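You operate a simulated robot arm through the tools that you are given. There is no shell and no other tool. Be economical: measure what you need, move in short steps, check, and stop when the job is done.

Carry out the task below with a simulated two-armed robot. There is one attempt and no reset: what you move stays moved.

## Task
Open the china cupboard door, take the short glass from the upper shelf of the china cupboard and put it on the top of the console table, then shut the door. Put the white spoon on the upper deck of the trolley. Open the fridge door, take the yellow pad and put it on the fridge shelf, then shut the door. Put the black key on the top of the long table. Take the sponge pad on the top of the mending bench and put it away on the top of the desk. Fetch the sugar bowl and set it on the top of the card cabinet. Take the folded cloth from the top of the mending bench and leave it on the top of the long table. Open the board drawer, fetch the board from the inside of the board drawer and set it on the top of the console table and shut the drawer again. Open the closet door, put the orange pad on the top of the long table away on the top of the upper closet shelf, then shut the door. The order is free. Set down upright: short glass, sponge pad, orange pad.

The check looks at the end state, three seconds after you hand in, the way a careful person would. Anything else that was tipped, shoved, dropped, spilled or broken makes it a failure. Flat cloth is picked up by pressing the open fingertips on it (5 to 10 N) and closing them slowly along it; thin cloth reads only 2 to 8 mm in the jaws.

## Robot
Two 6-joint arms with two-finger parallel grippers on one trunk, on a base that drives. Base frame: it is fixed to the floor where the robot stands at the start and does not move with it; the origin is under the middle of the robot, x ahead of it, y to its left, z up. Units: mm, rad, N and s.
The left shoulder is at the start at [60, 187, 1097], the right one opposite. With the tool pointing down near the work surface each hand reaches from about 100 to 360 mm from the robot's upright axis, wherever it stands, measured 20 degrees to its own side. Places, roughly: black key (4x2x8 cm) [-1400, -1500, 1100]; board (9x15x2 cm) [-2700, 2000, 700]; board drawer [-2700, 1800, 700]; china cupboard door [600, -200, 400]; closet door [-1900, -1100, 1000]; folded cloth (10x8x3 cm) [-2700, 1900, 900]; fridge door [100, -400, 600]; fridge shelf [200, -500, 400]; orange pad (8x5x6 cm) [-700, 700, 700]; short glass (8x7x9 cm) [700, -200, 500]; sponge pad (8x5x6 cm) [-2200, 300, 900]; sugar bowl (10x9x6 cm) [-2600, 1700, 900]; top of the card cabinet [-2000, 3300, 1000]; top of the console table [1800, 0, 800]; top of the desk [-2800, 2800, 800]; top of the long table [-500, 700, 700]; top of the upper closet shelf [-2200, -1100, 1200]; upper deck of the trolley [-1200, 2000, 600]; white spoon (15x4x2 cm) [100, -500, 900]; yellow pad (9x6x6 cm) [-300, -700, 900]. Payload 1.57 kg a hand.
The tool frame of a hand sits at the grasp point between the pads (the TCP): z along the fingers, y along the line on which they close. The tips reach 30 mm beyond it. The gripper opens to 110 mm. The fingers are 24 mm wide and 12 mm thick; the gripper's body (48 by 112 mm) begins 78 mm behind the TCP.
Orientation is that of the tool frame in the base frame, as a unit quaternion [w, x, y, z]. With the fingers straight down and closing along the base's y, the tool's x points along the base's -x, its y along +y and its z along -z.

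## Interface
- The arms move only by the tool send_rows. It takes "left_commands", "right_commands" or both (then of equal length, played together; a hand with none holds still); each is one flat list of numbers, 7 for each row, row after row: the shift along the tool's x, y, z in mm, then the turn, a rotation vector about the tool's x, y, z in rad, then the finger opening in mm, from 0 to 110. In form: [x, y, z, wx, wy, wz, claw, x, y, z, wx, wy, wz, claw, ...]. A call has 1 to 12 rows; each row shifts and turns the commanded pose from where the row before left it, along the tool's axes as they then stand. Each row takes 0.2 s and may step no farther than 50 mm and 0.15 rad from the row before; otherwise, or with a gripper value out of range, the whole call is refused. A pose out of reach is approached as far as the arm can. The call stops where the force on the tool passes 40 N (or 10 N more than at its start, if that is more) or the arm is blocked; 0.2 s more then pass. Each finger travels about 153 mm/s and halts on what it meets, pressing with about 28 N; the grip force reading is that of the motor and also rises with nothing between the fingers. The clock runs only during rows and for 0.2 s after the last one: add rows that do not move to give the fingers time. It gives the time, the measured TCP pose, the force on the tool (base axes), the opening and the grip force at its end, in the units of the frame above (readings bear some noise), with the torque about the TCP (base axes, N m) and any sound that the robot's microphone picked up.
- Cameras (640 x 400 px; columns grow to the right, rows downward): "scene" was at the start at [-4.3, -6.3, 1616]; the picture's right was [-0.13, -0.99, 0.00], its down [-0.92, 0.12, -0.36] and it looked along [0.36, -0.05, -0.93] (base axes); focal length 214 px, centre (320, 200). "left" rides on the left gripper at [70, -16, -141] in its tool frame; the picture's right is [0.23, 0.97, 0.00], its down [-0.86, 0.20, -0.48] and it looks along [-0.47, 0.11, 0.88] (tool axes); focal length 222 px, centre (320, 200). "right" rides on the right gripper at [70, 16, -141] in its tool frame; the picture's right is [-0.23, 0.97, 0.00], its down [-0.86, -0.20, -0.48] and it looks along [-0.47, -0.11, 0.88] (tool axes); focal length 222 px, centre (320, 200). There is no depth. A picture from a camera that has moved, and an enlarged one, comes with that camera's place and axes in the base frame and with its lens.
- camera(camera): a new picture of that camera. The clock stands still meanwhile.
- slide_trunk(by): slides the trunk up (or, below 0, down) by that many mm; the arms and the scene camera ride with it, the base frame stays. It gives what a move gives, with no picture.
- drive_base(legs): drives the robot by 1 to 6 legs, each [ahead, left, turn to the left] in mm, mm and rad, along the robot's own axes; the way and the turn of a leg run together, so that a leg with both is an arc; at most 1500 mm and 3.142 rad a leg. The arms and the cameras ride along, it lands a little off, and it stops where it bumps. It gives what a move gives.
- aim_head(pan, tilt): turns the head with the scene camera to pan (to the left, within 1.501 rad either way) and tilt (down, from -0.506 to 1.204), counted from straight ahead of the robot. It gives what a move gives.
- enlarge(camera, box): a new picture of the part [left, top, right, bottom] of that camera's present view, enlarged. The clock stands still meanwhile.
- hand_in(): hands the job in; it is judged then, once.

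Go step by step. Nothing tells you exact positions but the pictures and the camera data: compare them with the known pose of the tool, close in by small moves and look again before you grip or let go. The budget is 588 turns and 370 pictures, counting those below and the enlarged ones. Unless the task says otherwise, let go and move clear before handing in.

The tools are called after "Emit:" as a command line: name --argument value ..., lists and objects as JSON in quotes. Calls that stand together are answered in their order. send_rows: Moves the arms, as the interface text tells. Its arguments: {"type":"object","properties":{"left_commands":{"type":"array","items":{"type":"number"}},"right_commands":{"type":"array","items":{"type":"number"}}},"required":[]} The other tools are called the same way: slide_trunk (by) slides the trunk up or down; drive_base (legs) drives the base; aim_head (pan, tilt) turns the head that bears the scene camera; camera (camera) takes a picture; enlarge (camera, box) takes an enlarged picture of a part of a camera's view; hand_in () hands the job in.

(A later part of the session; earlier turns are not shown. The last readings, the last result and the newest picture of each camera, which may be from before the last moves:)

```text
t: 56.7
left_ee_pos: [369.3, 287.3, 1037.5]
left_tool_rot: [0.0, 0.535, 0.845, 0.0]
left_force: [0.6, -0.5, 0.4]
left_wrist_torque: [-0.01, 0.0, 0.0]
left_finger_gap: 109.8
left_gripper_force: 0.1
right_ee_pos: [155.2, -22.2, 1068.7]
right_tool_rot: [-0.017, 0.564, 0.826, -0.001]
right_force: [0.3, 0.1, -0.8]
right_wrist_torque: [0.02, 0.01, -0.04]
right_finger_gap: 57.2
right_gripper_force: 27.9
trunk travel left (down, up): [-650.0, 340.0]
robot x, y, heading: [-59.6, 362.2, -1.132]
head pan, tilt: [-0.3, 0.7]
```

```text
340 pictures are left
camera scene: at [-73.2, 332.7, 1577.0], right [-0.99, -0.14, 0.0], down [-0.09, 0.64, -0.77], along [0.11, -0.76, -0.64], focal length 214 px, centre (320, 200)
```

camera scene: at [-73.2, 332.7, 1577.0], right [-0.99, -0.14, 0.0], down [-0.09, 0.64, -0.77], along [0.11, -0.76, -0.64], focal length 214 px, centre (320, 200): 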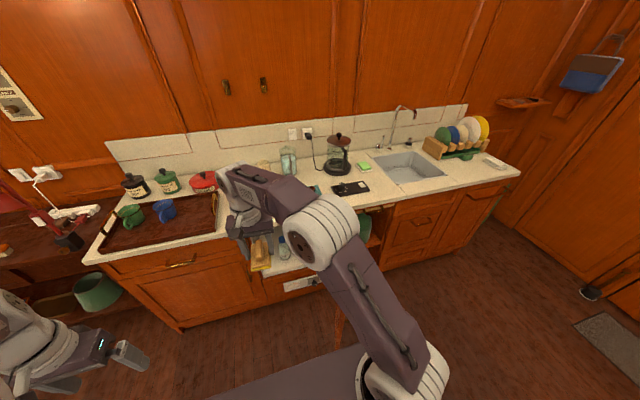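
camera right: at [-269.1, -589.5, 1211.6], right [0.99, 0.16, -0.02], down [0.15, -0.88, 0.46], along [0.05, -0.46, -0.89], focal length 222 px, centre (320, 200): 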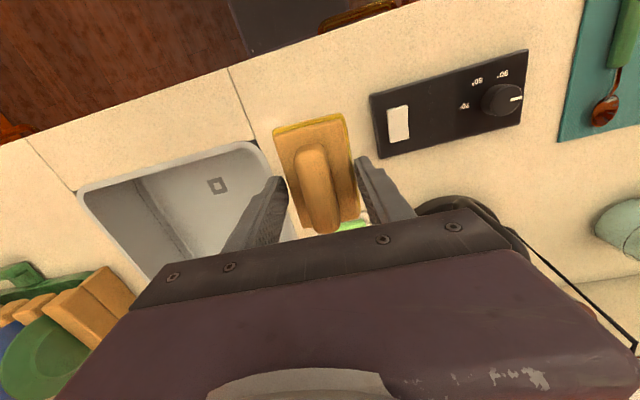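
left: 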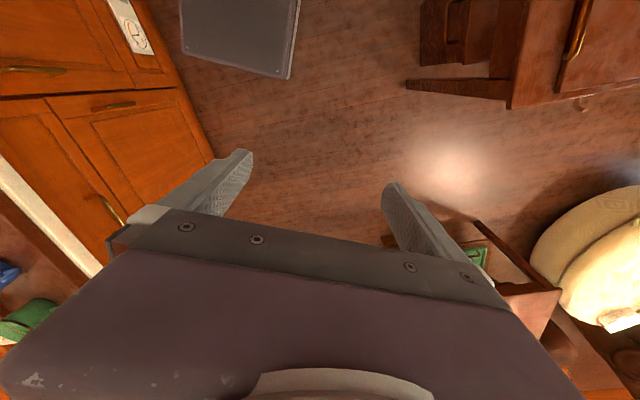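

I lower the trunk to look into the fridge.

Emit:
slide_trunk --by -400

Emit:
aim_head --pan -0.05 --tilt 0.5

Emit:
camera --camera "scene"

Emit:
camera --camera "left"

```text
t: 60.6
left_ee_pos: [368.7, 288.3, 637.9]
left_tool_rot: [0.0, 0.536, 0.844, 0.0]
left_force: [-0.7, -0.4, 0.3]
left_wrist_torque: [0.0, 0.03, 0.0]
left_finger_gap: 109.9
left_gripper_force: 0.0
right_ee_pos: [156.0, -23.5, 667.8]
right_tool_rot: [-0.017, 0.563, 0.826, -0.001]
right_force: [0.6, -0.1, -0.3]
right_wrist_torque: [0.0, 0.01, -0.01]
right_finger_gap: 57.1
right_gripper_force: 28.2
trunk travel left (down, up): [-250.0, 740.0]
robot x, y, heading: [-61.0, 365.9, -1.131]
head pan, tilt: [-0.3, 0.7]
```

```text
t: 61.3
left_ee_pos: [369.3, 287.7, 638.0]
left_tool_rot: [0.0, 0.536, 0.844, 0.001]
left_force: [0.3, -0.7, 0.2]
left_wrist_torque: [-0.01, 0.02, -0.03]
left_finger_gap: 109.8
left_gripper_force: 0.0
right_ee_pos: [154.7, -23.6, 668.1]
right_tool_rot: [-0.017, 0.564, 0.826, -0.001]
right_force: [-0.4, -0.3, -1.4]
right_wrist_torque: [0.0, -0.02, -0.04]
right_finger_gap: 57.3
right_gripper_force: 27.9
trunk travel left (down, up): [-250.0, 740.0]
robot x, y, heading: [-60.0, 360.8, -1.13]
head pan, tilt: [-0.051, 0.499]
```

```text
339 pictures are left
camera scene: at [-50.8, 332.6, 1194.7], right [-0.93, -0.38, 0.0], down [-0.18, 0.44, -0.88], along [0.33, -0.81, -0.48], focal length 214 px, centre (320, 200)
```

scene: 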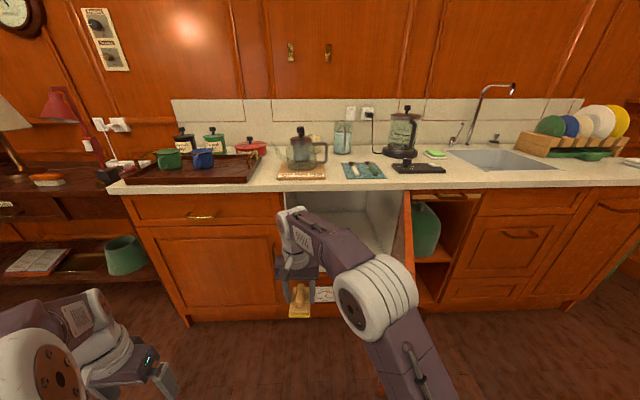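

```text
338 pictures are left
camera left: at [323.0, 343.6, 777.4], right [0.78, 0.62, 0.0], down [0.54, -0.69, 0.48], along [0.3, -0.37, -0.88], focal length 222 px, centre (320, 200)
```

left: 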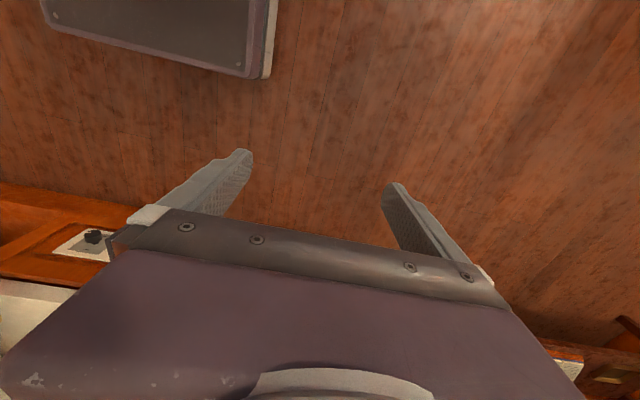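

Emit:
enlarge --camera "scene" --box '[240, 150, 440, 320]'

Emit:
camera --camera "right"

```text
2.35 times, centred on (340, 235) of scene
camera zoom: at [-50.8, 332.6, 1194.7], right [-0.93, -0.38, 0.0], down [-0.18, 0.44, -0.88], along [0.33, -0.81, -0.48], focal length 505 px, centre (273, 118)
```

zoom: 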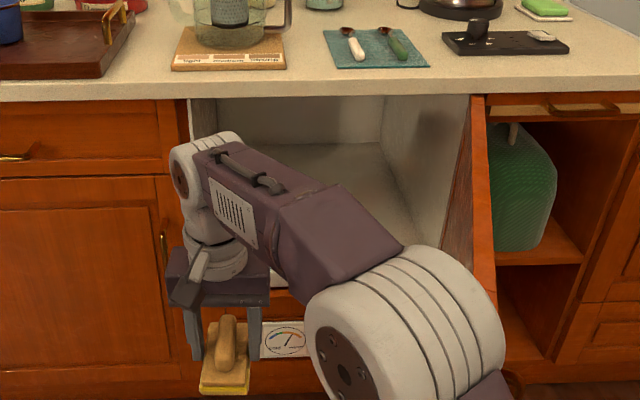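

```text
336 pictures are left
camera right: at [148.6, 46.2, 811.0], right [0.99, 0.14, -0.02], down [0.14, -0.88, 0.46], along [0.04, -0.46, -0.89], focal length 222 px, centre (320, 200)
```

right: 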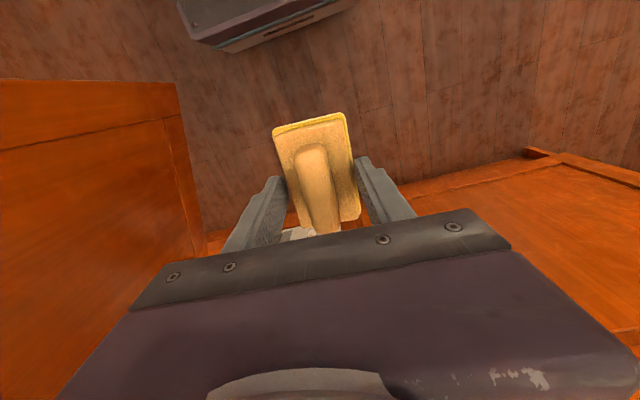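

I need to see the whole interior (there was a bottle inside); I shift left to unblock the view.

Emit:
drive_base --legs '[[0, 250, 0]]'

Emit:
aim_head --pan -0.35 --tilt 0.6

Emit:
enlarge --camera "scene" --box '[200, 130, 460, 300]'

```text
t: 63.2
left_ee_pos: [595.5, 394.7, 637.5]
left_tool_rot: [0.0, 0.535, 0.845, 0.0]
left_force: [0.0, 0.2, -0.1]
left_wrist_torque: [0.02, 0.02, -0.01]
left_finger_gap: 110.0
left_gripper_force: 0.1
right_ee_pos: [383.7, 84.4, 667.2]
right_tool_rot: [-0.017, 0.563, 0.826, -0.001]
right_force: [0.4, -0.3, 0.1]
right_wrist_torque: [-0.02, 0.02, 0.01]
right_finger_gap: 57.2
right_gripper_force: 27.6
trunk travel left (down, up): [-250.0, 740.0]
robot x, y, heading: [163.2, 466.8, -1.129]
head pan, tilt: [-0.051, 0.499]
```

```text
t: 64.0
left_ee_pos: [596.4, 395.7, 637.8]
left_tool_rot: [0.0, 0.535, 0.845, 0.0]
left_force: [-0.2, 0.2, 0.4]
left_wrist_torque: [-0.01, 0.03, 0.0]
left_finger_gap: 109.9
left_gripper_force: 0.1
right_ee_pos: [382.1, 85.0, 668.7]
right_tool_rot: [-0.017, 0.563, 0.826, -0.001]
right_force: [1.1, 0.4, -0.9]
right_wrist_torque: [-0.02, 0.02, -0.03]
right_finger_gap: 57.2
right_gripper_force: 28.2
trunk travel left (down, up): [-250.0, 740.0]
robot x, y, heading: [164.2, 467.5, -1.127]
head pan, tilt: [-0.351, 0.6]
```

```text
2.35 times, centred on (330, 215) of scene
camera zoom: at [149.9, 435.9, 1185.6], right [-1.0, -0.09, 0.0], down [-0.05, 0.56, -0.83], along [0.08, -0.82, -0.56], focal length 505 px, centre (296, 165)
```

zoom: 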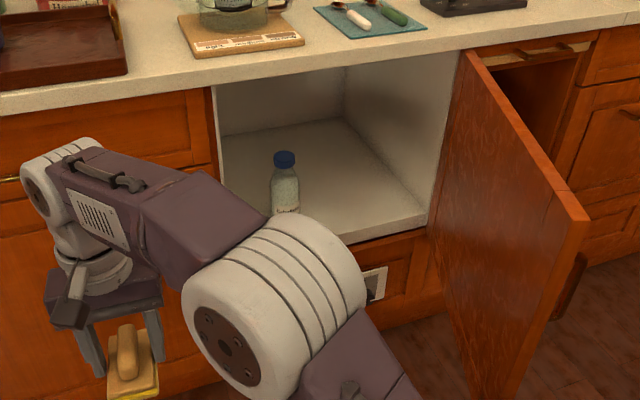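

The fridge is a single cavity with its floor/shelf at z≈450 and a bottle at left-middle. I will set the pad right of the bottle near the front. First I shift the arm right and lower the trunk.

Emit:
send_rows --right_commands '[0, -40, 0, 0, 0, -0.06, 10, 0, -40, 0, 0, 0, 0, 10, 0, -40, 0, 0, 0, 0, 10, 0, -40, 0, 0, 0, 0, 10, 0, -40, 0, 0, 0, 0, 10, 0, -40, 0, 0, 0, 0, 10]'

Emit:
slide_trunk --by -155

Emit:
aim_head --pan -0.2 --tilt 0.6

Emit:
camera --camera "scene"

```text
t: 65.4
left_ee_pos: [594.8, 394.8, 637.1]
left_tool_rot: [0.0, 0.535, 0.845, 0.001]
left_force: [-0.8, 1.1, 0.0]
left_wrist_torque: [0.01, 0.01, -0.02]
left_finger_gap: 110.1
left_gripper_force: 0.0
right_ee_pos: [165.3, -15.6, 672.4]
right_tool_rot: [-0.015, 0.539, 0.842, -0.001]
right_force: [0.9, -0.4, -0.1]
right_wrist_torque: [-0.02, 0.05, 0.0]
right_finger_gap: 57.4
right_gripper_force: 28.6
trunk travel left (down, up): [-250.0, 740.0]
robot x, y, heading: [168.8, 471.2, -1.129]
head pan, tilt: [-0.351, 0.6]
```

```text
t: 67.2
left_ee_pos: [596.2, 395.3, 483.4]
left_tool_rot: [0.0, 0.535, 0.845, 0.0]
left_force: [-0.1, -0.5, 0.4]
left_wrist_torque: [0.01, -0.01, 0.02]
left_finger_gap: 110.1
left_gripper_force: 0.0
right_ee_pos: [166.1, -15.0, 516.2]
right_tool_rot: [-0.016, 0.539, 0.842, 0.0]
right_force: [0.0, -0.3, -0.5]
right_wrist_torque: [0.02, -0.01, -0.04]
right_finger_gap: 57.1
right_gripper_force: 27.9
trunk travel left (down, up): [-95.0, 895.0]
robot x, y, heading: [166.2, 468.6, -1.127]
head pan, tilt: [-0.351, 0.6]
```

```text
t: 67.8
left_ee_pos: [596.1, 395.8, 483.4]
left_tool_rot: [0.0, 0.535, 0.845, 0.0]
left_force: [0.3, 0.0, 0.4]
left_wrist_torque: [-0.01, 0.02, -0.04]
left_finger_gap: 109.9
left_gripper_force: 0.1
right_ee_pos: [166.1, -14.0, 515.7]
right_tool_rot: [-0.016, 0.539, 0.842, -0.001]
right_force: [0.8, -0.6, -1.0]
right_wrist_torque: [0.0, 0.0, 0.0]
right_finger_gap: 56.9
right_gripper_force: 28.4
trunk travel left (down, up): [-95.0, 895.0]
robot x, y, heading: [168.8, 469.2, -1.132]
head pan, tilt: [-0.201, 0.6]
```

```text
334 pictures are left
camera scene: at [162.8, 438.0, 1030.6], right [-0.97, -0.24, 0.0], down [-0.13, 0.55, -0.83], along [0.2, -0.8, -0.57], focal length 214 px, centre (320, 200)
```

scene: 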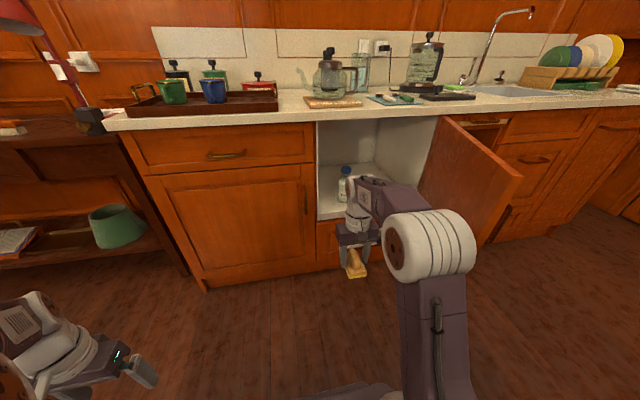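

The arm clears the door if I stay to the left. I drive right and forward in steps.

Emit:
drive_base --legs '[[0, -195, 0], [200, 0, 0]]'

Emit:
camera --camera "scene"

Emit:
camera --camera "right"

```text
t: 70.8
left_ee_pos: [503.0, 133.9, 483.0]
left_tool_rot: [0.001, 0.542, 0.84, -0.001]
left_force: [0.0, 0.5, 0.0]
left_wrist_torque: [0.0, -0.01, -0.02]
left_finger_gap: 110.0
left_gripper_force: 0.0
right_ee_pos: [66.9, -270.6, 517.0]
right_tool_rot: [-0.016, 0.546, 0.838, 0.0]
right_force: [-0.1, -0.2, -1.4]
right_wrist_torque: [0.02, 0.01, 0.02]
right_finger_gap: 57.1
right_gripper_force: 28.4
trunk travel left (down, up): [-95.0, 895.0]
robot x, y, heading: [73.8, 213.0, -1.145]
head pan, tilt: [-0.201, 0.6]
stopped in leg 2: the robot was blocked; the commanded pose is now the measured one
```

```text
333 pictures are left
camera scene: at [69.8, 184.3, 1031.1], right [-0.97, -0.22, 0.0], down [-0.13, 0.55, -0.83], along [0.19, -0.81, -0.56], focal length 214 px, centre (320, 200)
```

scene: 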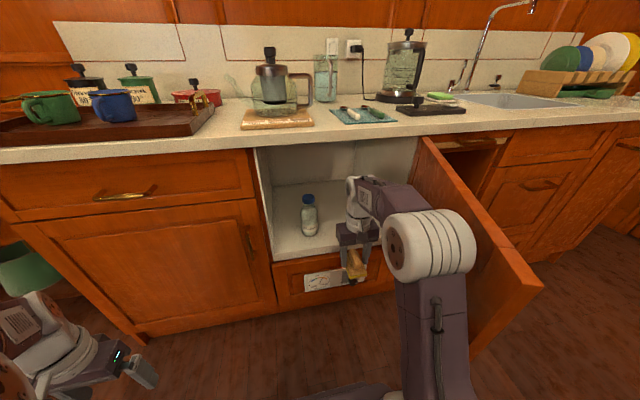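

```text
332 pictures are left
camera right: at [55.9, -203.0, 661.2], right [0.98, 0.19, -0.02], down [0.17, -0.87, 0.46], along [0.07, -0.46, -0.89], focal length 222 px, centre (320, 200)
```

right: 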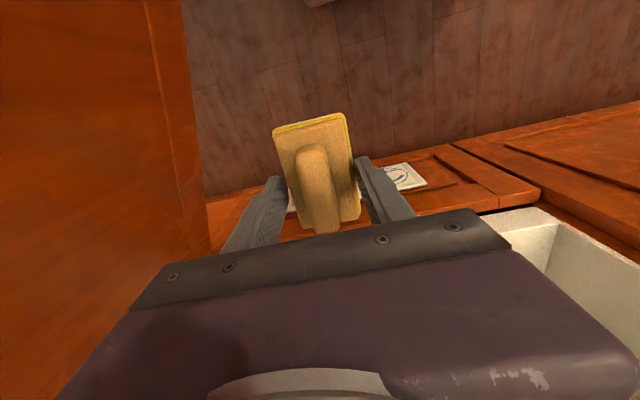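

The elbow touches the open door. I back off slightly and push the door wider with a sideways move to test whether it has more travel.

Emit:
drive_base --legs '[[-60, 0, 0], [0, -70, 0]]'

Emit:
camera --camera "scene"

```text
t: 72.4
left_ee_pos: [415.3, 156.7, 481.7]
left_tool_rot: [0.0, 0.54, 0.842, 0.001]
left_force: [0.1, -0.1, -0.1]
left_wrist_torque: [0.01, 0.03, 0.01]
left_finger_gap: 109.7
left_gripper_force: 0.0
right_ee_pos: [-18.7, -250.2, 516.7]
right_tool_rot: [-0.017, 0.543, 0.839, 0.0]
right_force: [-0.1, -0.4, -1.0]
right_wrist_torque: [0.03, -0.01, 0.01]
right_finger_gap: 57.1
right_gripper_force: 27.6
trunk travel left (down, up): [-95.0, 895.0]
robot x, y, heading: [-13.0, 236.8, -1.138]
head pan, tilt: [-0.201, 0.6]
```

```text
331 pictures are left
camera scene: at [-16.4, 203.7, 1030.6], right [-0.97, -0.23, 0.0], down [-0.13, 0.55, -0.82], along [0.19, -0.8, -0.57], focal length 214 px, centre (320, 200)
```

scene: 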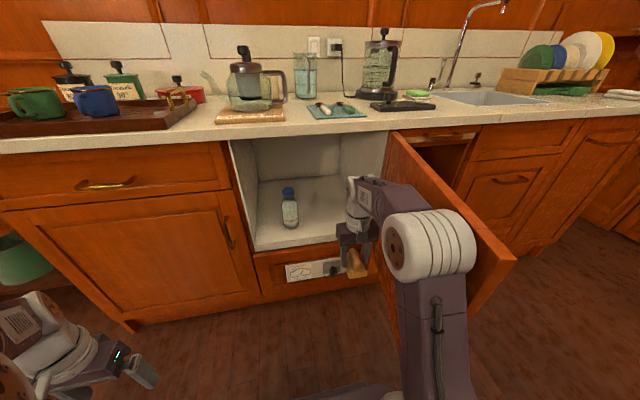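

The door seems to yield. I push a bit further right.

Emit:
drive_base --legs '[[0, -80, 0]]'

Emit:
camera --camera "scene"

```text
t: 73.4
left_ee_pos: [343.1, 122.8, 481.3]
left_tool_rot: [-0.001, 0.54, 0.841, 0.0]
left_force: [-0.1, 0.6, -0.3]
left_wrist_torque: [-0.02, -0.01, 0.01]
left_finger_gap: 110.0
left_gripper_force: 0.0
right_ee_pos: [-92.3, -284.0, 515.5]
right_tool_rot: [-0.017, 0.545, 0.838, 0.0]
right_force: [0.2, 0.1, -1.0]
right_wrist_torque: [0.02, 0.02, -0.02]
right_finger_gap: 57.0
right_gripper_force: 28.2
trunk travel left (down, up): [-95.0, 895.0]
robot x, y, heading: [-84.0, 202.6, -1.134]
head pan, tilt: [-0.201, 0.6]
```

```text
330 pictures are left
camera scene: at [-89.8, 170.0, 1030.6], right [-0.97, -0.23, 0.0], down [-0.13, 0.55, -0.82], along [0.19, -0.8, -0.57], focal length 214 px, centre (320, 200)
```

scene: 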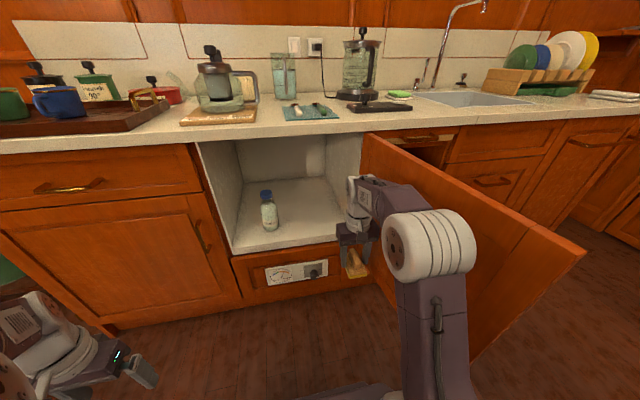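

The door is now about 99° open. I shift left and drive the pad into the opening.

Emit:
drive_base --legs '[[0, 125, 0], [120, 0, 0]]'

Emit:
camera --camera "scene"

Emit:
camera --camera "right"

```text
t: 75.5
left_ee_pos: [507.2, 66.8, 482.4]
left_tool_rot: [0.0, 0.54, 0.842, 0.001]
left_force: [0.1, -0.5, -0.2]
left_wrist_torque: [0.05, 0.0, 0.0]
left_finger_gap: 110.0
left_gripper_force: 0.2
right_ee_pos: [72.1, -339.3, 514.7]
right_tool_rot: [-0.017, 0.544, 0.839, 0.001]
right_force: [0.1, -0.2, -0.3]
right_wrist_torque: [0.0, 0.0, 0.01]
right_finger_gap: 57.1
right_gripper_force: 27.8
trunk travel left (down, up): [-95.0, 895.0]
robot x, y, heading: [75.8, 142.6, -1.139]
head pan, tilt: [-0.201, 0.6]
```

```text
329 pictures are left
camera scene: at [74.6, 113.8, 1030.6], right [-0.97, -0.23, 0.0], down [-0.13, 0.55, -0.83], along [0.19, -0.8, -0.57], focal length 214 px, centre (320, 200)
```

scene: 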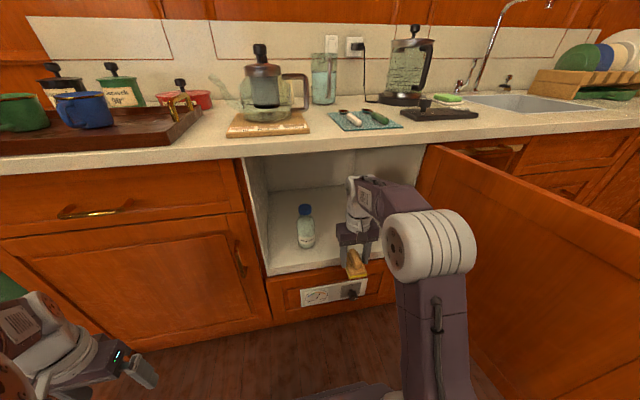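

```text
328 pictures are left
camera right: at [62.1, -271.8, 659.2], right [0.98, 0.19, -0.02], down [0.18, -0.87, 0.46], along [0.07, -0.45, -0.89], focal length 222 px, centre (320, 200)
```

right: 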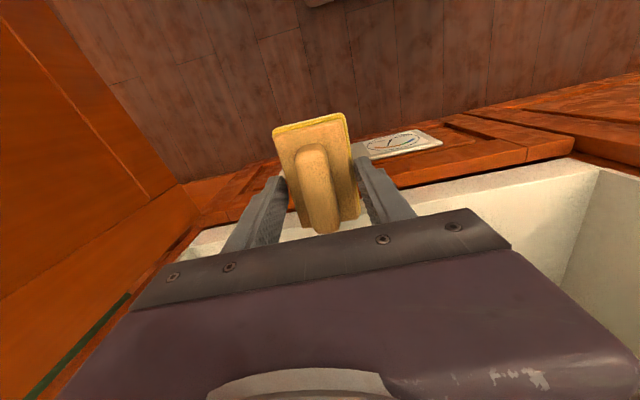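

Path is clear; I drive 115 mm further in.

Emit:
drive_base --legs '[[115, 0, 0]]'

Emit:
camera --camera "scene"

Emit:
camera --camera "right"

```text
t: 76.7
left_ee_pos: [553.2, -34.9, 482.4]
left_tool_rot: [-0.001, 0.54, 0.842, 0.0]
left_force: [-0.3, -0.2, 0.6]
left_wrist_torque: [0.02, -0.05, -0.01]
left_finger_gap: 109.9
left_gripper_force: 0.0
right_ee_pos: [119.4, -441.5, 515.0]
right_tool_rot: [-0.016, 0.543, 0.839, 0.001]
right_force: [0.1, -0.3, -1.0]
right_wrist_torque: [-0.03, 0.0, -0.01]
right_finger_gap: 57.1
right_gripper_force: 28.3
trunk travel left (down, up): [-95.0, 895.0]
robot x, y, heading: [125.1, 39.2, -1.14]
head pan, tilt: [-0.201, 0.6]
```

```text
327 pictures are left
camera scene: at [122.0, 11.1, 1030.6], right [-0.97, -0.23, 0.0], down [-0.13, 0.55, -0.83], along [0.19, -0.8, -0.57], focal length 214 px, centre (320, 200)
```

scene: 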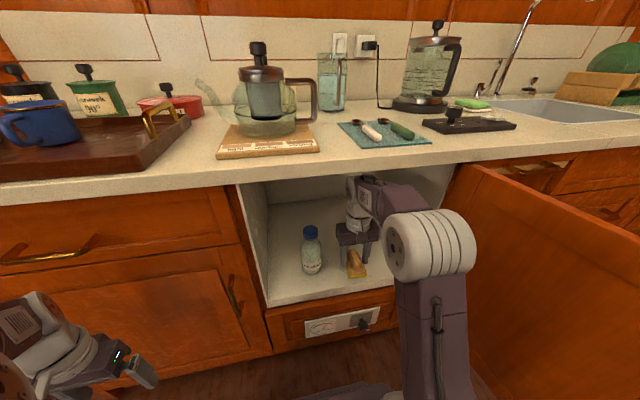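

```text
326 pictures are left
camera right: at [109.3, -374.5, 659.2], right [0.98, 0.19, -0.02], down [0.18, -0.87, 0.46], along [0.07, -0.45, -0.89], focal length 222 px, centre (320, 200)
```

right: 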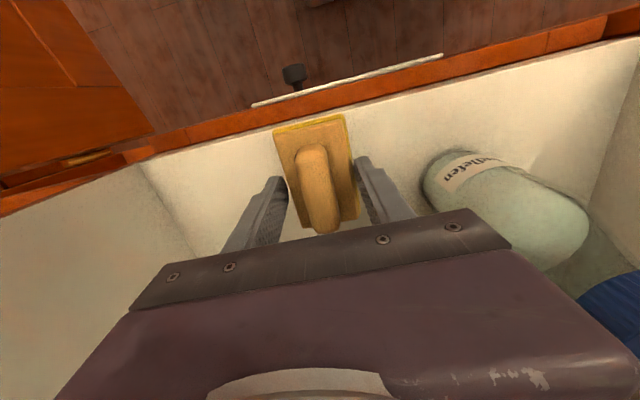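

The pad's front end is still a bit over the sill; I go 45 mm deeper, then lower to contact.

Emit:
drive_base --legs '[[45, -8, 0]]'

Emit:
send_rows --right_commands '[0, 0, 10, 0, 0, 0, 10, 0, 0, 10, 0, 0, 0, 10, 0, 0, 8, 0, 0, 0, 10, 0, 0, 5, 0, 0, 0, 10, 0, 0, 5, 0, 0, 0, 10, 0, 0, 5, 0, 0, 0, 10]'

Emit:
camera --camera "right"

```text
t: 77.6
left_ee_pos: [566.3, -79.7, 481.9]
left_tool_rot: [-0.001, 0.539, 0.842, 0.0]
left_force: [0.3, 1.0, -0.6]
left_wrist_torque: [0.02, -0.01, -0.03]
left_finger_gap: 109.8
left_gripper_force: 0.0
right_ee_pos: [132.0, -486.9, 516.0]
right_tool_rot: [-0.017, 0.543, 0.839, 0.001]
right_force: [-0.4, 0.2, -1.0]
right_wrist_torque: [0.02, -0.03, 0.04]
right_finger_gap: 57.0
right_gripper_force: 28.3
trunk travel left (down, up): [-95.0, 895.0]
robot x, y, heading: [140.5, -4.4, -1.14]
head pan, tilt: [-0.201, 0.6]
```

```text
t: 79.0
left_ee_pos: [566.6, -79.1, 483.5]
left_tool_rot: [0.0, 0.539, 0.842, -0.001]
left_force: [0.5, 0.2, -0.3]
left_wrist_torque: [0.01, 0.0, -0.02]
left_finger_gap: 110.0
left_gripper_force: 0.1
right_ee_pos: [131.8, -486.0, 476.7]
right_tool_rot: [-0.013, 0.544, 0.839, -0.002]
right_force: [-2.0, -2.3, 36.5]
right_wrist_torque: [-0.07, 0.12, 0.06]
right_finger_gap: 57.7
right_gripper_force: 28.4
trunk travel left (down, up): [-95.0, 895.0]
robot x, y, heading: [137.2, -3.6, -1.137]
head pan, tilt: [-0.201, 0.6]
```

```text
325 pictures are left
camera right: at [120.2, -416.7, 619.1], right [0.98, 0.19, -0.02], down [0.18, -0.87, 0.47], along [0.07, -0.46, -0.88], focal length 222 px, centre (320, 200)
```

right: 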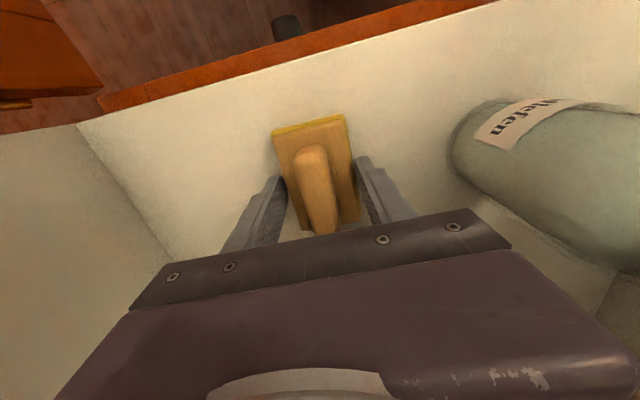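

Contact on the shelf. I release gently, raise and back out.

Emit:
send_rows --right_commands '[0, 0, -2, 0, 0, 0, 57, 0, 0, 0, 0, 0, 0, 66, 0, 0, 0, 0, 0, 0, 78, 0, 0, -15, 0, 0, 0, 78, 0, 0, -25, 0, 0, 0, 78, 0, 0, -20, 0, 0, 0, 78]'

Emit:
camera --camera "right"

```text
t: 80.4
left_ee_pos: [565.6, -80.7, 479.9]
left_tool_rot: [-0.001, 0.54, 0.842, 0.002]
left_force: [1.1, -0.2, -0.5]
left_wrist_torque: [0.0, -0.05, 0.02]
left_finger_gap: 109.8
left_gripper_force: 0.1
right_ee_pos: [131.1, -485.3, 527.9]
right_tool_rot: [-0.023, 0.543, 0.839, 0.004]
right_force: [0.1, -0.8, 0.1]
right_wrist_torque: [-0.02, 0.04, 0.04]
right_finger_gap: 78.0
right_gripper_force: 0.0
trunk travel left (down, up): [-95.0, 895.0]
robot x, y, heading: [136.5, 1.1, -1.143]
head pan, tilt: [-0.201, 0.6]
```

```text
324 pictures are left
camera right: at [121.2, -419.9, 671.6], right [0.98, 0.19, -0.02], down [0.18, -0.88, 0.45], along [0.06, -0.44, -0.89], focal length 222 px, centre (320, 200)
```

right: 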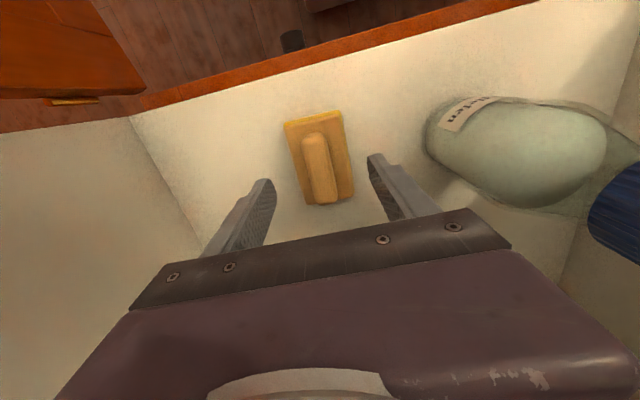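

The pad rests flat on the fridge shelf. I back out, raise the arm over the door and go to its outer side to shut it.

Emit:
drive_base --legs '[[-395, 0, 0]]'

Emit:
slide_trunk --by 400

Emit:
slide_trunk --by 50

Emit:
drive_base --legs '[[0, -400, 0]]'

Emit:
camera --camera "scene"

Emit:
camera --camera "right"

```text
t: 82.9
left_ee_pos: [400.5, 279.6, 481.8]
left_tool_rot: [-0.001, 0.543, 0.84, 0.001]
left_force: [-0.7, -0.1, 0.6]
left_wrist_torque: [0.03, -0.01, 0.02]
left_finger_gap: 110.1
left_gripper_force: 0.1
right_ee_pos: [-36.5, -125.1, 533.9]
right_tool_rot: [-0.017, 0.547, 0.837, 0.001]
right_force: [-0.4, 1.1, -0.6]
right_wrist_torque: [0.0, 0.02, -0.02]
right_finger_gap: 77.9
right_gripper_force: 0.1
trunk travel left (down, up): [-95.0, 895.0]
robot x, y, heading: [-26.3, 359.2, -1.144]
head pan, tilt: [-0.201, 0.6]
```

```text
t: 86.8
left_ee_pos: [401.2, 278.7, 882.2]
left_tool_rot: [-0.001, 0.543, 0.84, 0.0]
left_force: [0.6, -0.9, 1.3]
left_wrist_torque: [0.01, 0.0, -0.05]
left_finger_gap: 110.0
left_gripper_force: 0.0
right_ee_pos: [-37.0, -124.7, 933.7]
right_tool_rot: [-0.017, 0.546, 0.837, 0.0]
right_force: [0.4, 0.1, 0.4]
right_wrist_torque: [-0.01, 0.01, 0.01]
right_finger_gap: 78.0
right_gripper_force: 0.0
trunk travel left (down, up): [-495.0, 495.0]
robot x, y, heading: [-25.4, 357.8, -1.144]
head pan, tilt: [-0.201, 0.6]
```

```text
t: 87.7
left_ee_pos: [399.6, 280.1, 933.3]
left_tool_rot: [0.0, 0.543, 0.84, 0.001]
left_force: [-0.6, -0.1, 0.0]
left_wrist_torque: [-0.04, 0.04, -0.01]
left_finger_gap: 110.0
left_gripper_force: 0.0
right_ee_pos: [-37.3, -123.8, 984.5]
right_tool_rot: [-0.017, 0.547, 0.837, 0.001]
right_force: [0.7, 0.2, -0.8]
right_wrist_torque: [-0.04, 0.01, 0.01]
right_finger_gap: 78.0
right_gripper_force: 0.1
trunk travel left (down, up): [-545.0, 445.0]
robot x, y, heading: [-28.5, 360.3, -1.146]
head pan, tilt: [-0.201, 0.6]
```

```text
t: 90.2
left_ee_pos: [35.7, 115.7, 932.9]
left_tool_rot: [-0.001, 0.539, 0.842, 0.001]
left_force: [0.2, -0.6, -0.8]
left_wrist_torque: [-0.02, -0.03, -0.02]
left_finger_gap: 109.9
left_gripper_force: 0.1
right_ee_pos: [-398.5, -292.2, 983.8]
right_tool_rot: [-0.017, 0.543, 0.84, 0.002]
right_force: [0.0, -0.5, -0.1]
right_wrist_torque: [0.01, -0.01, -0.04]
right_finger_gap: 77.9
right_gripper_force: 0.1
trunk travel left (down, up): [-545.0, 445.0]
robot x, y, heading: [-391.1, 191.0, -1.136]
head pan, tilt: [-0.201, 0.6]
```

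```text
323 pictures are left
camera scene: at [-396.7, 162.0, 1480.6], right [-0.97, -0.23, 0.0], down [-0.13, 0.55, -0.83], along [0.19, -0.8, -0.57], focal length 214 px, centre (320, 200)
```

scene: 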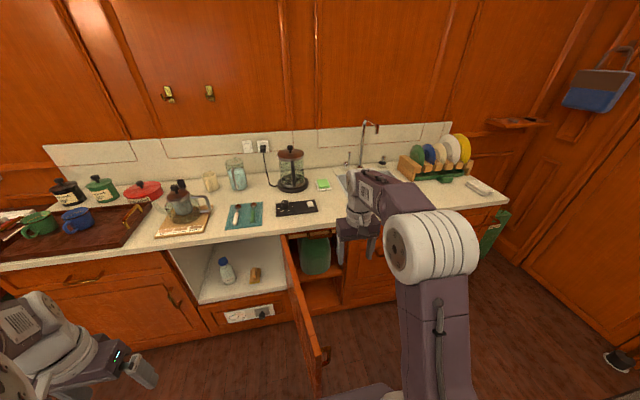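

```text
322 pictures are left
camera right: at [-409.0, -223.6, 1127.2], right [0.98, 0.19, -0.02], down [0.18, -0.87, 0.46], along [0.07, -0.45, -0.89], focal length 222 px, centre (320, 200)
```

right: 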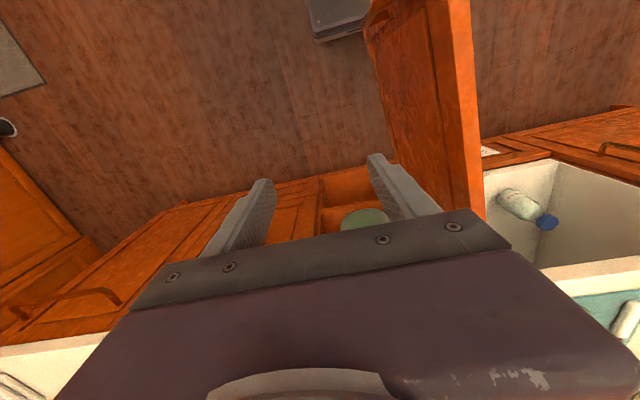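

The hand is on the door's outer side. I lower it to mid-door height and push left.

Emit:
slide_trunk --by -290

Emit:
send_rows --right_commands '[0, 0, 0, 0, 0, 0, 30, 0, 0, 0, 0, 0, 0, 0, 0, 0, 0, 0, 0, 0, 0]'

Emit:
drive_base --legs '[[0, 180, 0], [0, 100, 0]]'

Emit:
camera --camera "scene"

```text
t: 93.1
left_ee_pos: [35.8, 115.6, 642.2]
left_tool_rot: [-0.001, 0.538, 0.843, 0.001]
left_force: [-0.1, 0.1, 0.2]
left_wrist_torque: [0.01, 0.01, -0.02]
left_finger_gap: 110.0
left_gripper_force: 0.0
right_ee_pos: [-397.5, -291.4, 694.2]
right_tool_rot: [-0.017, 0.542, 0.84, 0.0]
right_force: [0.5, 0.4, -0.6]
right_wrist_torque: [-0.01, 0.04, 0.02]
right_finger_gap: 78.1
right_gripper_force: 0.1
trunk travel left (down, up): [-255.0, 735.0]
robot x, y, heading: [-392.5, 194.7, -1.135]
head pan, tilt: [-0.201, 0.6]
```

```text
t: 93.9
left_ee_pos: [36.2, 115.5, 641.3]
left_tool_rot: [-0.001, 0.539, 0.842, 0.0]
left_force: [0.5, -0.3, -0.1]
left_wrist_torque: [-0.01, -0.02, -0.03]
left_finger_gap: 109.9
left_gripper_force: 0.0
right_ee_pos: [-397.5, -290.9, 694.0]
right_tool_rot: [-0.017, 0.543, 0.84, 0.001]
right_force: [-0.1, 1.4, -0.2]
right_wrist_torque: [0.03, -0.02, 0.01]
right_finger_gap: 0.0
right_gripper_force: 21.4
trunk travel left (down, up): [-255.0, 735.0]
robot x, y, heading: [-390.7, 192.6, -1.139]
head pan, tilt: [-0.201, 0.6]
```

```text
t: 96.2
left_ee_pos: [288.2, 229.6, 641.9]
left_tool_rot: [-0.001, 0.542, 0.84, 0.0]
left_force: [0.4, -0.7, -0.6]
left_wrist_torque: [0.03, 0.01, -0.01]
left_finger_gap: 109.7
left_gripper_force: 0.0
right_ee_pos: [-147.8, -175.6, 693.0]
right_tool_rot: [-0.017, 0.546, 0.838, 0.002]
right_force: [0.0, 0.0, -0.2]
right_wrist_torque: [-0.02, 0.0, 0.0]
right_finger_gap: 0.2
right_gripper_force: 20.9
trunk travel left (down, up): [-255.0, 735.0]
robot x, y, heading: [-139.6, 310.5, -1.139]
head pan, tilt: [-0.201, 0.6]
```

```text
321 pictures are left
camera scene: at [-142.3, 278.7, 1190.6], right [-0.97, -0.22, 0.0], down [-0.13, 0.55, -0.83], along [0.18, -0.8, -0.56], focal length 214 px, centre (320, 200)
```

scene: 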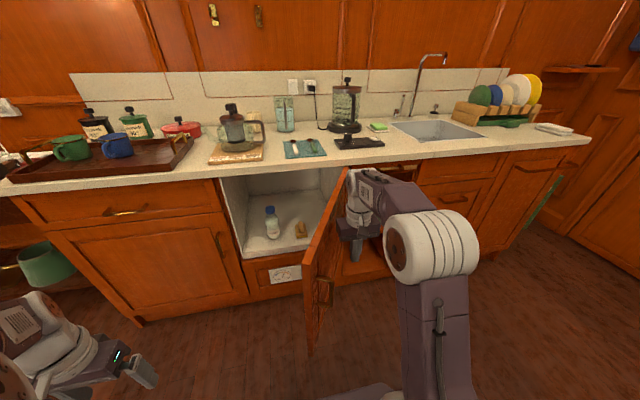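

The door is swinging. I continue pushing left and then forward along its arc.

Emit:
drive_base --legs '[[30, 150, 0], [100, 100, 0]]'

Emit:
camera --camera "scene"

```text
t: 98.5
left_ee_pos: [571.1, 216.8, 640.7]
left_tool_rot: [-0.001, 0.541, 0.841, 0.001]
left_force: [0.2, -0.6, -0.4]
left_wrist_torque: [-0.03, -0.02, -0.01]
left_finger_gap: 110.2
left_gripper_force: 0.1
right_ee_pos: [136.2, -188.9, 693.9]
right_tool_rot: [-0.017, 0.546, 0.838, 0.002]
right_force: [0.5, -0.5, -0.6]
right_wrist_torque: [0.02, 0.0, 0.0]
right_finger_gap: 0.2
right_gripper_force: 21.2
trunk travel left (down, up): [-255.0, 735.0]
robot x, y, heading: [150.3, 297.6, -1.146]
head pan, tilt: [-0.201, 0.6]
```

```text
320 pictures are left
camera scene: at [140.1, 264.0, 1190.6], right [-0.97, -0.23, 0.0], down [-0.13, 0.55, -0.82], along [0.19, -0.8, -0.57], focal length 214 px, centre (320, 200)
```

scene: 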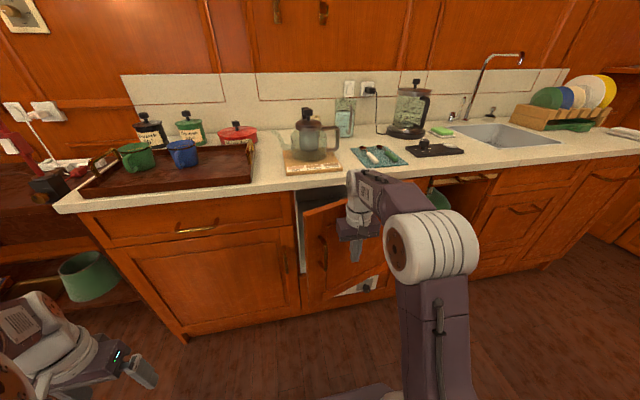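

Nearly shut; I push straight ahead.

Emit:
drive_base --legs '[[115, 0, 0]]'

Emit:
send_rows --right_commands '[-10, 0, 0, 0, 0, 0, 0, -10, 0, 0, 0, 0, 0, 0, -10, 0, 0, 0, 0, 0, 0]'

Emit:
camera --camera "scene"

```text
t: 99.8
left_ee_pos: [615.9, 116.1, 643.3]
left_tool_rot: [0.002, 0.542, 0.84, 0.0]
left_force: [-0.3, 0.6, -0.7]
left_wrist_torque: [0.02, 0.0, 0.0]
left_finger_gap: 110.0
left_gripper_force: 0.1
right_ee_pos: [179.2, -284.5, 697.6]
right_tool_rot: [-0.018, 0.547, 0.837, 0.001]
right_force: [-8.2, 25.3, 4.9]
right_wrist_torque: [-4.51, -1.5, 0.2]
right_finger_gap: 0.0
right_gripper_force: 21.2
trunk travel left (down, up): [-255.0, 735.0]
robot x, y, heading: [191.1, 189.2, -1.154]
head pan, tilt: [-0.201, 0.6]
stopped in leg 1: the robot was blocked; the commanded pose is now the measured one
```

```text
t: 100.1
left_ee_pos: [615.0, 117.1, 643.7]
left_tool_rot: [0.002, 0.543, 0.84, -0.001]
left_force: [-1.1, -0.2, -0.2]
left_wrist_torque: [0.0, 0.02, 0.0]
left_finger_gap: 110.0
left_gripper_force: 0.0
right_ee_pos: [178.7, -284.4, 697.7]
right_tool_rot: [-0.019, 0.547, 0.837, 0.004]
right_force: [-7.4, 25.7, 5.7]
right_wrist_torque: [-4.81, -1.43, 0.2]
right_finger_gap: 0.0
right_gripper_force: 21.2
trunk travel left (down, up): [-255.0, 735.0]
robot x, y, heading: [189.7, 198.2, -1.148]
head pan, tilt: [-0.201, 0.6]
stopped in row 1 (right hand): the force on the tool passed its limit (the readings are from after the stop); the commanded pose is now the measured one
```

```text
319 pictures are left
camera scene: at [183.9, 169.2, 1190.8], right [-0.98, -0.22, 0.0], down [-0.12, 0.55, -0.83], along [0.18, -0.81, -0.56], focal length 214 px, centre (320, 200)
```

scene: 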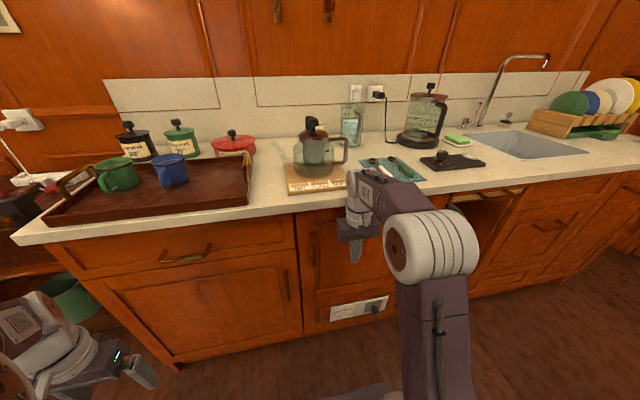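

Emit:
enlarge --camera "scene" --box '[270, 180, 430, 330]'

```text
2.67 times, centred on (350, 255) of scene
camera zoom: at [183.9, 169.2, 1190.8], right [-0.98, -0.22, 0.0], down [-0.12, 0.55, -0.83], along [0.18, -0.81, -0.56], focal length 572 px, centre (240, 53)
```

zoom: 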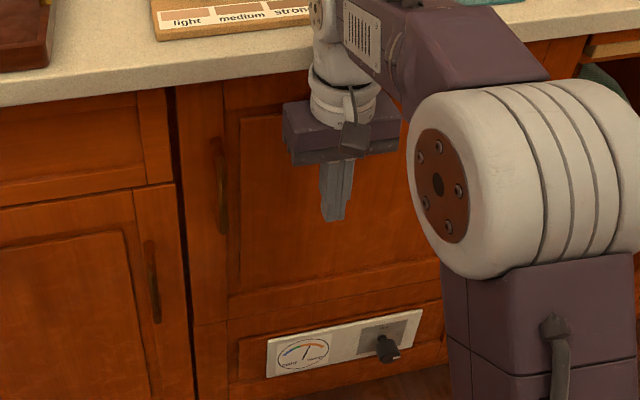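

The wrist met the counter edge. I back off, go lower and push the door fully home.

Emit:
drive_base --legs '[[-60, 0, 0]]'

Emit:
slide_trunk --by -150

Emit:
drive_base --legs '[[85, 15, 0]]'

Emit:
send_rows --right_commands '[-8, 0, 0, 0, 0, 0, 0, -8, 0, 0, 0, 0, 0, 0, -8, 0, 0, 0, 0, 0, 0, -8, 0, 0, 0, 0, 0, 0, -8, 0, 0, 0, 0, 0, 0]'

Emit:
camera --camera "scene"

```text
t: 101.0
left_ee_pos: [591.6, 170.3, 643.0]
left_tool_rot: [0.0, 0.543, 0.84, 0.0]
left_force: [-0.3, -0.1, 0.3]
left_wrist_torque: [0.01, -0.03, 0.02]
left_finger_gap: 109.8
left_gripper_force: 0.2
right_ee_pos: [155.0, -231.0, 693.9]
right_tool_rot: [-0.021, 0.547, 0.837, 0.005]
right_force: [-0.7, -0.9, -0.3]
right_wrist_torque: [-0.04, -0.03, -0.01]
right_finger_gap: 0.0
right_gripper_force: 21.4
trunk travel left (down, up): [-255.0, 735.0]
robot x, y, heading: [165.9, 246.1, -1.145]
head pan, tilt: [-0.201, 0.6]
```

```text
t: 102.8
left_ee_pos: [592.0, 169.5, 492.0]
left_tool_rot: [-0.001, 0.543, 0.84, 0.001]
left_force: [0.1, -0.6, -0.2]
left_wrist_torque: [0.0, -0.03, -0.01]
left_finger_gap: 109.8
left_gripper_force: 0.1
right_ee_pos: [154.7, -231.6, 544.7]
right_tool_rot: [-0.022, 0.546, 0.837, 0.004]
right_force: [-0.4, -0.8, 0.0]
right_wrist_torque: [0.0, 0.03, 0.0]
right_finger_gap: 0.0
right_gripper_force: 21.7
trunk travel left (down, up): [-105.0, 885.0]
robot x, y, heading: [164.9, 250.3, -1.145]
head pan, tilt: [-0.201, 0.6]
```

```text
t: 103.9
left_ee_pos: [632.9, 108.9, 492.3]
left_tool_rot: [-0.001, 0.543, 0.84, 0.001]
left_force: [1.5, 0.7, -0.1]
left_wrist_torque: [-0.01, 0.02, 0.01]
left_finger_gap: 110.2
left_gripper_force: 0.0
right_ee_pos: [191.1, -284.8, 544.4]
right_tool_rot: [-0.033, 0.546, 0.837, 0.01]
right_force: [-2.9, 9.2, 3.4]
right_wrist_torque: [-1.1, -0.55, 0.18]
right_finger_gap: 0.2
right_gripper_force: 20.9
trunk travel left (down, up): [-105.0, 885.0]
robot x, y, heading: [204.5, 193.3, -1.15]
head pan, tilt: [-0.201, 0.6]
stopped in leg 1: the force on the tool passed its limit (the readings are from after the stop); the commanded pose is now the measured one
```

```text
t: 104.2
left_ee_pos: [631.9, 110.5, 492.6]
left_tool_rot: [0.001, 0.544, 0.839, 0.0]
left_force: [0.9, -0.6, -0.1]
left_wrist_torque: [-0.02, 0.01, -0.02]
left_finger_gap: 109.8
left_gripper_force: 0.0
right_ee_pos: [189.4, -282.7, 544.6]
right_tool_rot: [-0.036, 0.545, 0.837, 0.014]
right_force: [-8.4, 20.0, 9.2]
right_wrist_torque: [-2.79, -1.33, 0.47]
right_finger_gap: 0.0
right_gripper_force: 21.2
trunk travel left (down, up): [-105.0, 885.0]
robot x, y, heading: [204.0, 190.4, -1.147]
head pan, tilt: [-0.201, 0.6]
stopped in row 1 (right hand): the force on the tool passed its limit (the readings are from after the stop); the commanded pose is now the measured one
```

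```text
317 pictures are left
camera scene: at [199.1, 164.3, 1040.9], right [-0.98, -0.22, 0.0], down [-0.12, 0.55, -0.83], along [0.18, -0.81, -0.56], focal length 214 px, centre (320, 200)
```

scene: 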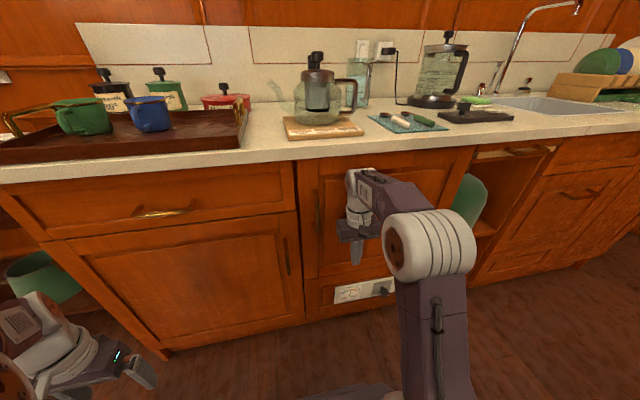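

Resistance suggests the door is shut. I back off and check it from the front.

Emit:
drive_base --legs '[[-120, 100, 0]]'

Emit:
aim_head --pan -0.2 --tilt 0.5

Emit:
enlarge --camera "scene" --box '[200, 80, 480, 280]'

```text
t: 105.6
left_ee_pos: [674.7, 260.5, 491.8]
left_tool_rot: [0.0, 0.544, 0.839, 0.001]
left_force: [0.4, -0.5, 0.1]
left_wrist_torque: [0.02, -0.01, 0.0]
left_finger_gap: 110.2
left_gripper_force: 0.1
right_ee_pos: [233.9, -134.0, 543.1]
right_tool_rot: [-0.037, 0.545, 0.837, 0.015]
right_force: [-0.2, -0.4, 0.0]
right_wrist_torque: [-0.01, 0.0, 0.0]
right_finger_gap: 0.0
right_gripper_force: 21.4
trunk travel left (down, up): [-105.0, 885.0]
robot x, y, heading: [247.5, 342.1, -1.152]
head pan, tilt: [-0.201, 0.6]
```

```text
t: 106.3
left_ee_pos: [673.8, 261.1, 491.8]
left_tool_rot: [0.0, 0.544, 0.839, 0.001]
left_force: [-0.8, -1.1, -0.1]
left_wrist_torque: [0.0, -0.04, 0.0]
left_finger_gap: 110.1
left_gripper_force: 0.1
right_ee_pos: [233.6, -133.3, 542.4]
right_tool_rot: [-0.037, 0.545, 0.837, 0.015]
right_force: [0.8, -0.2, 0.8]
right_wrist_torque: [0.0, 0.03, -0.03]
right_finger_gap: 0.1
right_gripper_force: 21.3
trunk travel left (down, up): [-105.0, 885.0]
robot x, y, heading: [247.7, 342.7, -1.152]
head pan, tilt: [-0.201, 0.499]
```

```text
2.00 times, centred on (340, 180) of scene
camera zoom: at [243.7, 309.7, 1049.7], right [-0.98, -0.22, 0.0], down [-0.1, 0.47, -0.88], along [0.19, -0.86, -0.48], focal length 429 px, centre (280, 240)
```

zoom: 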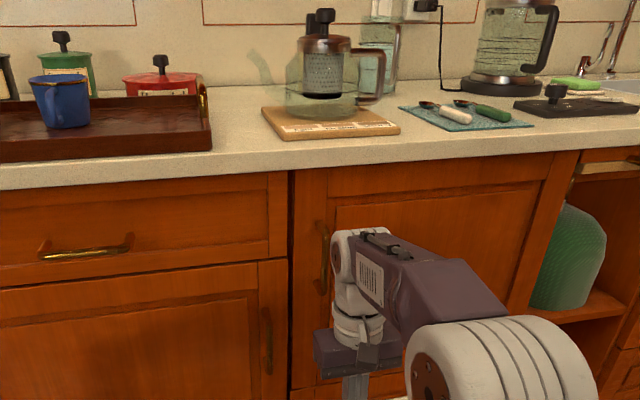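

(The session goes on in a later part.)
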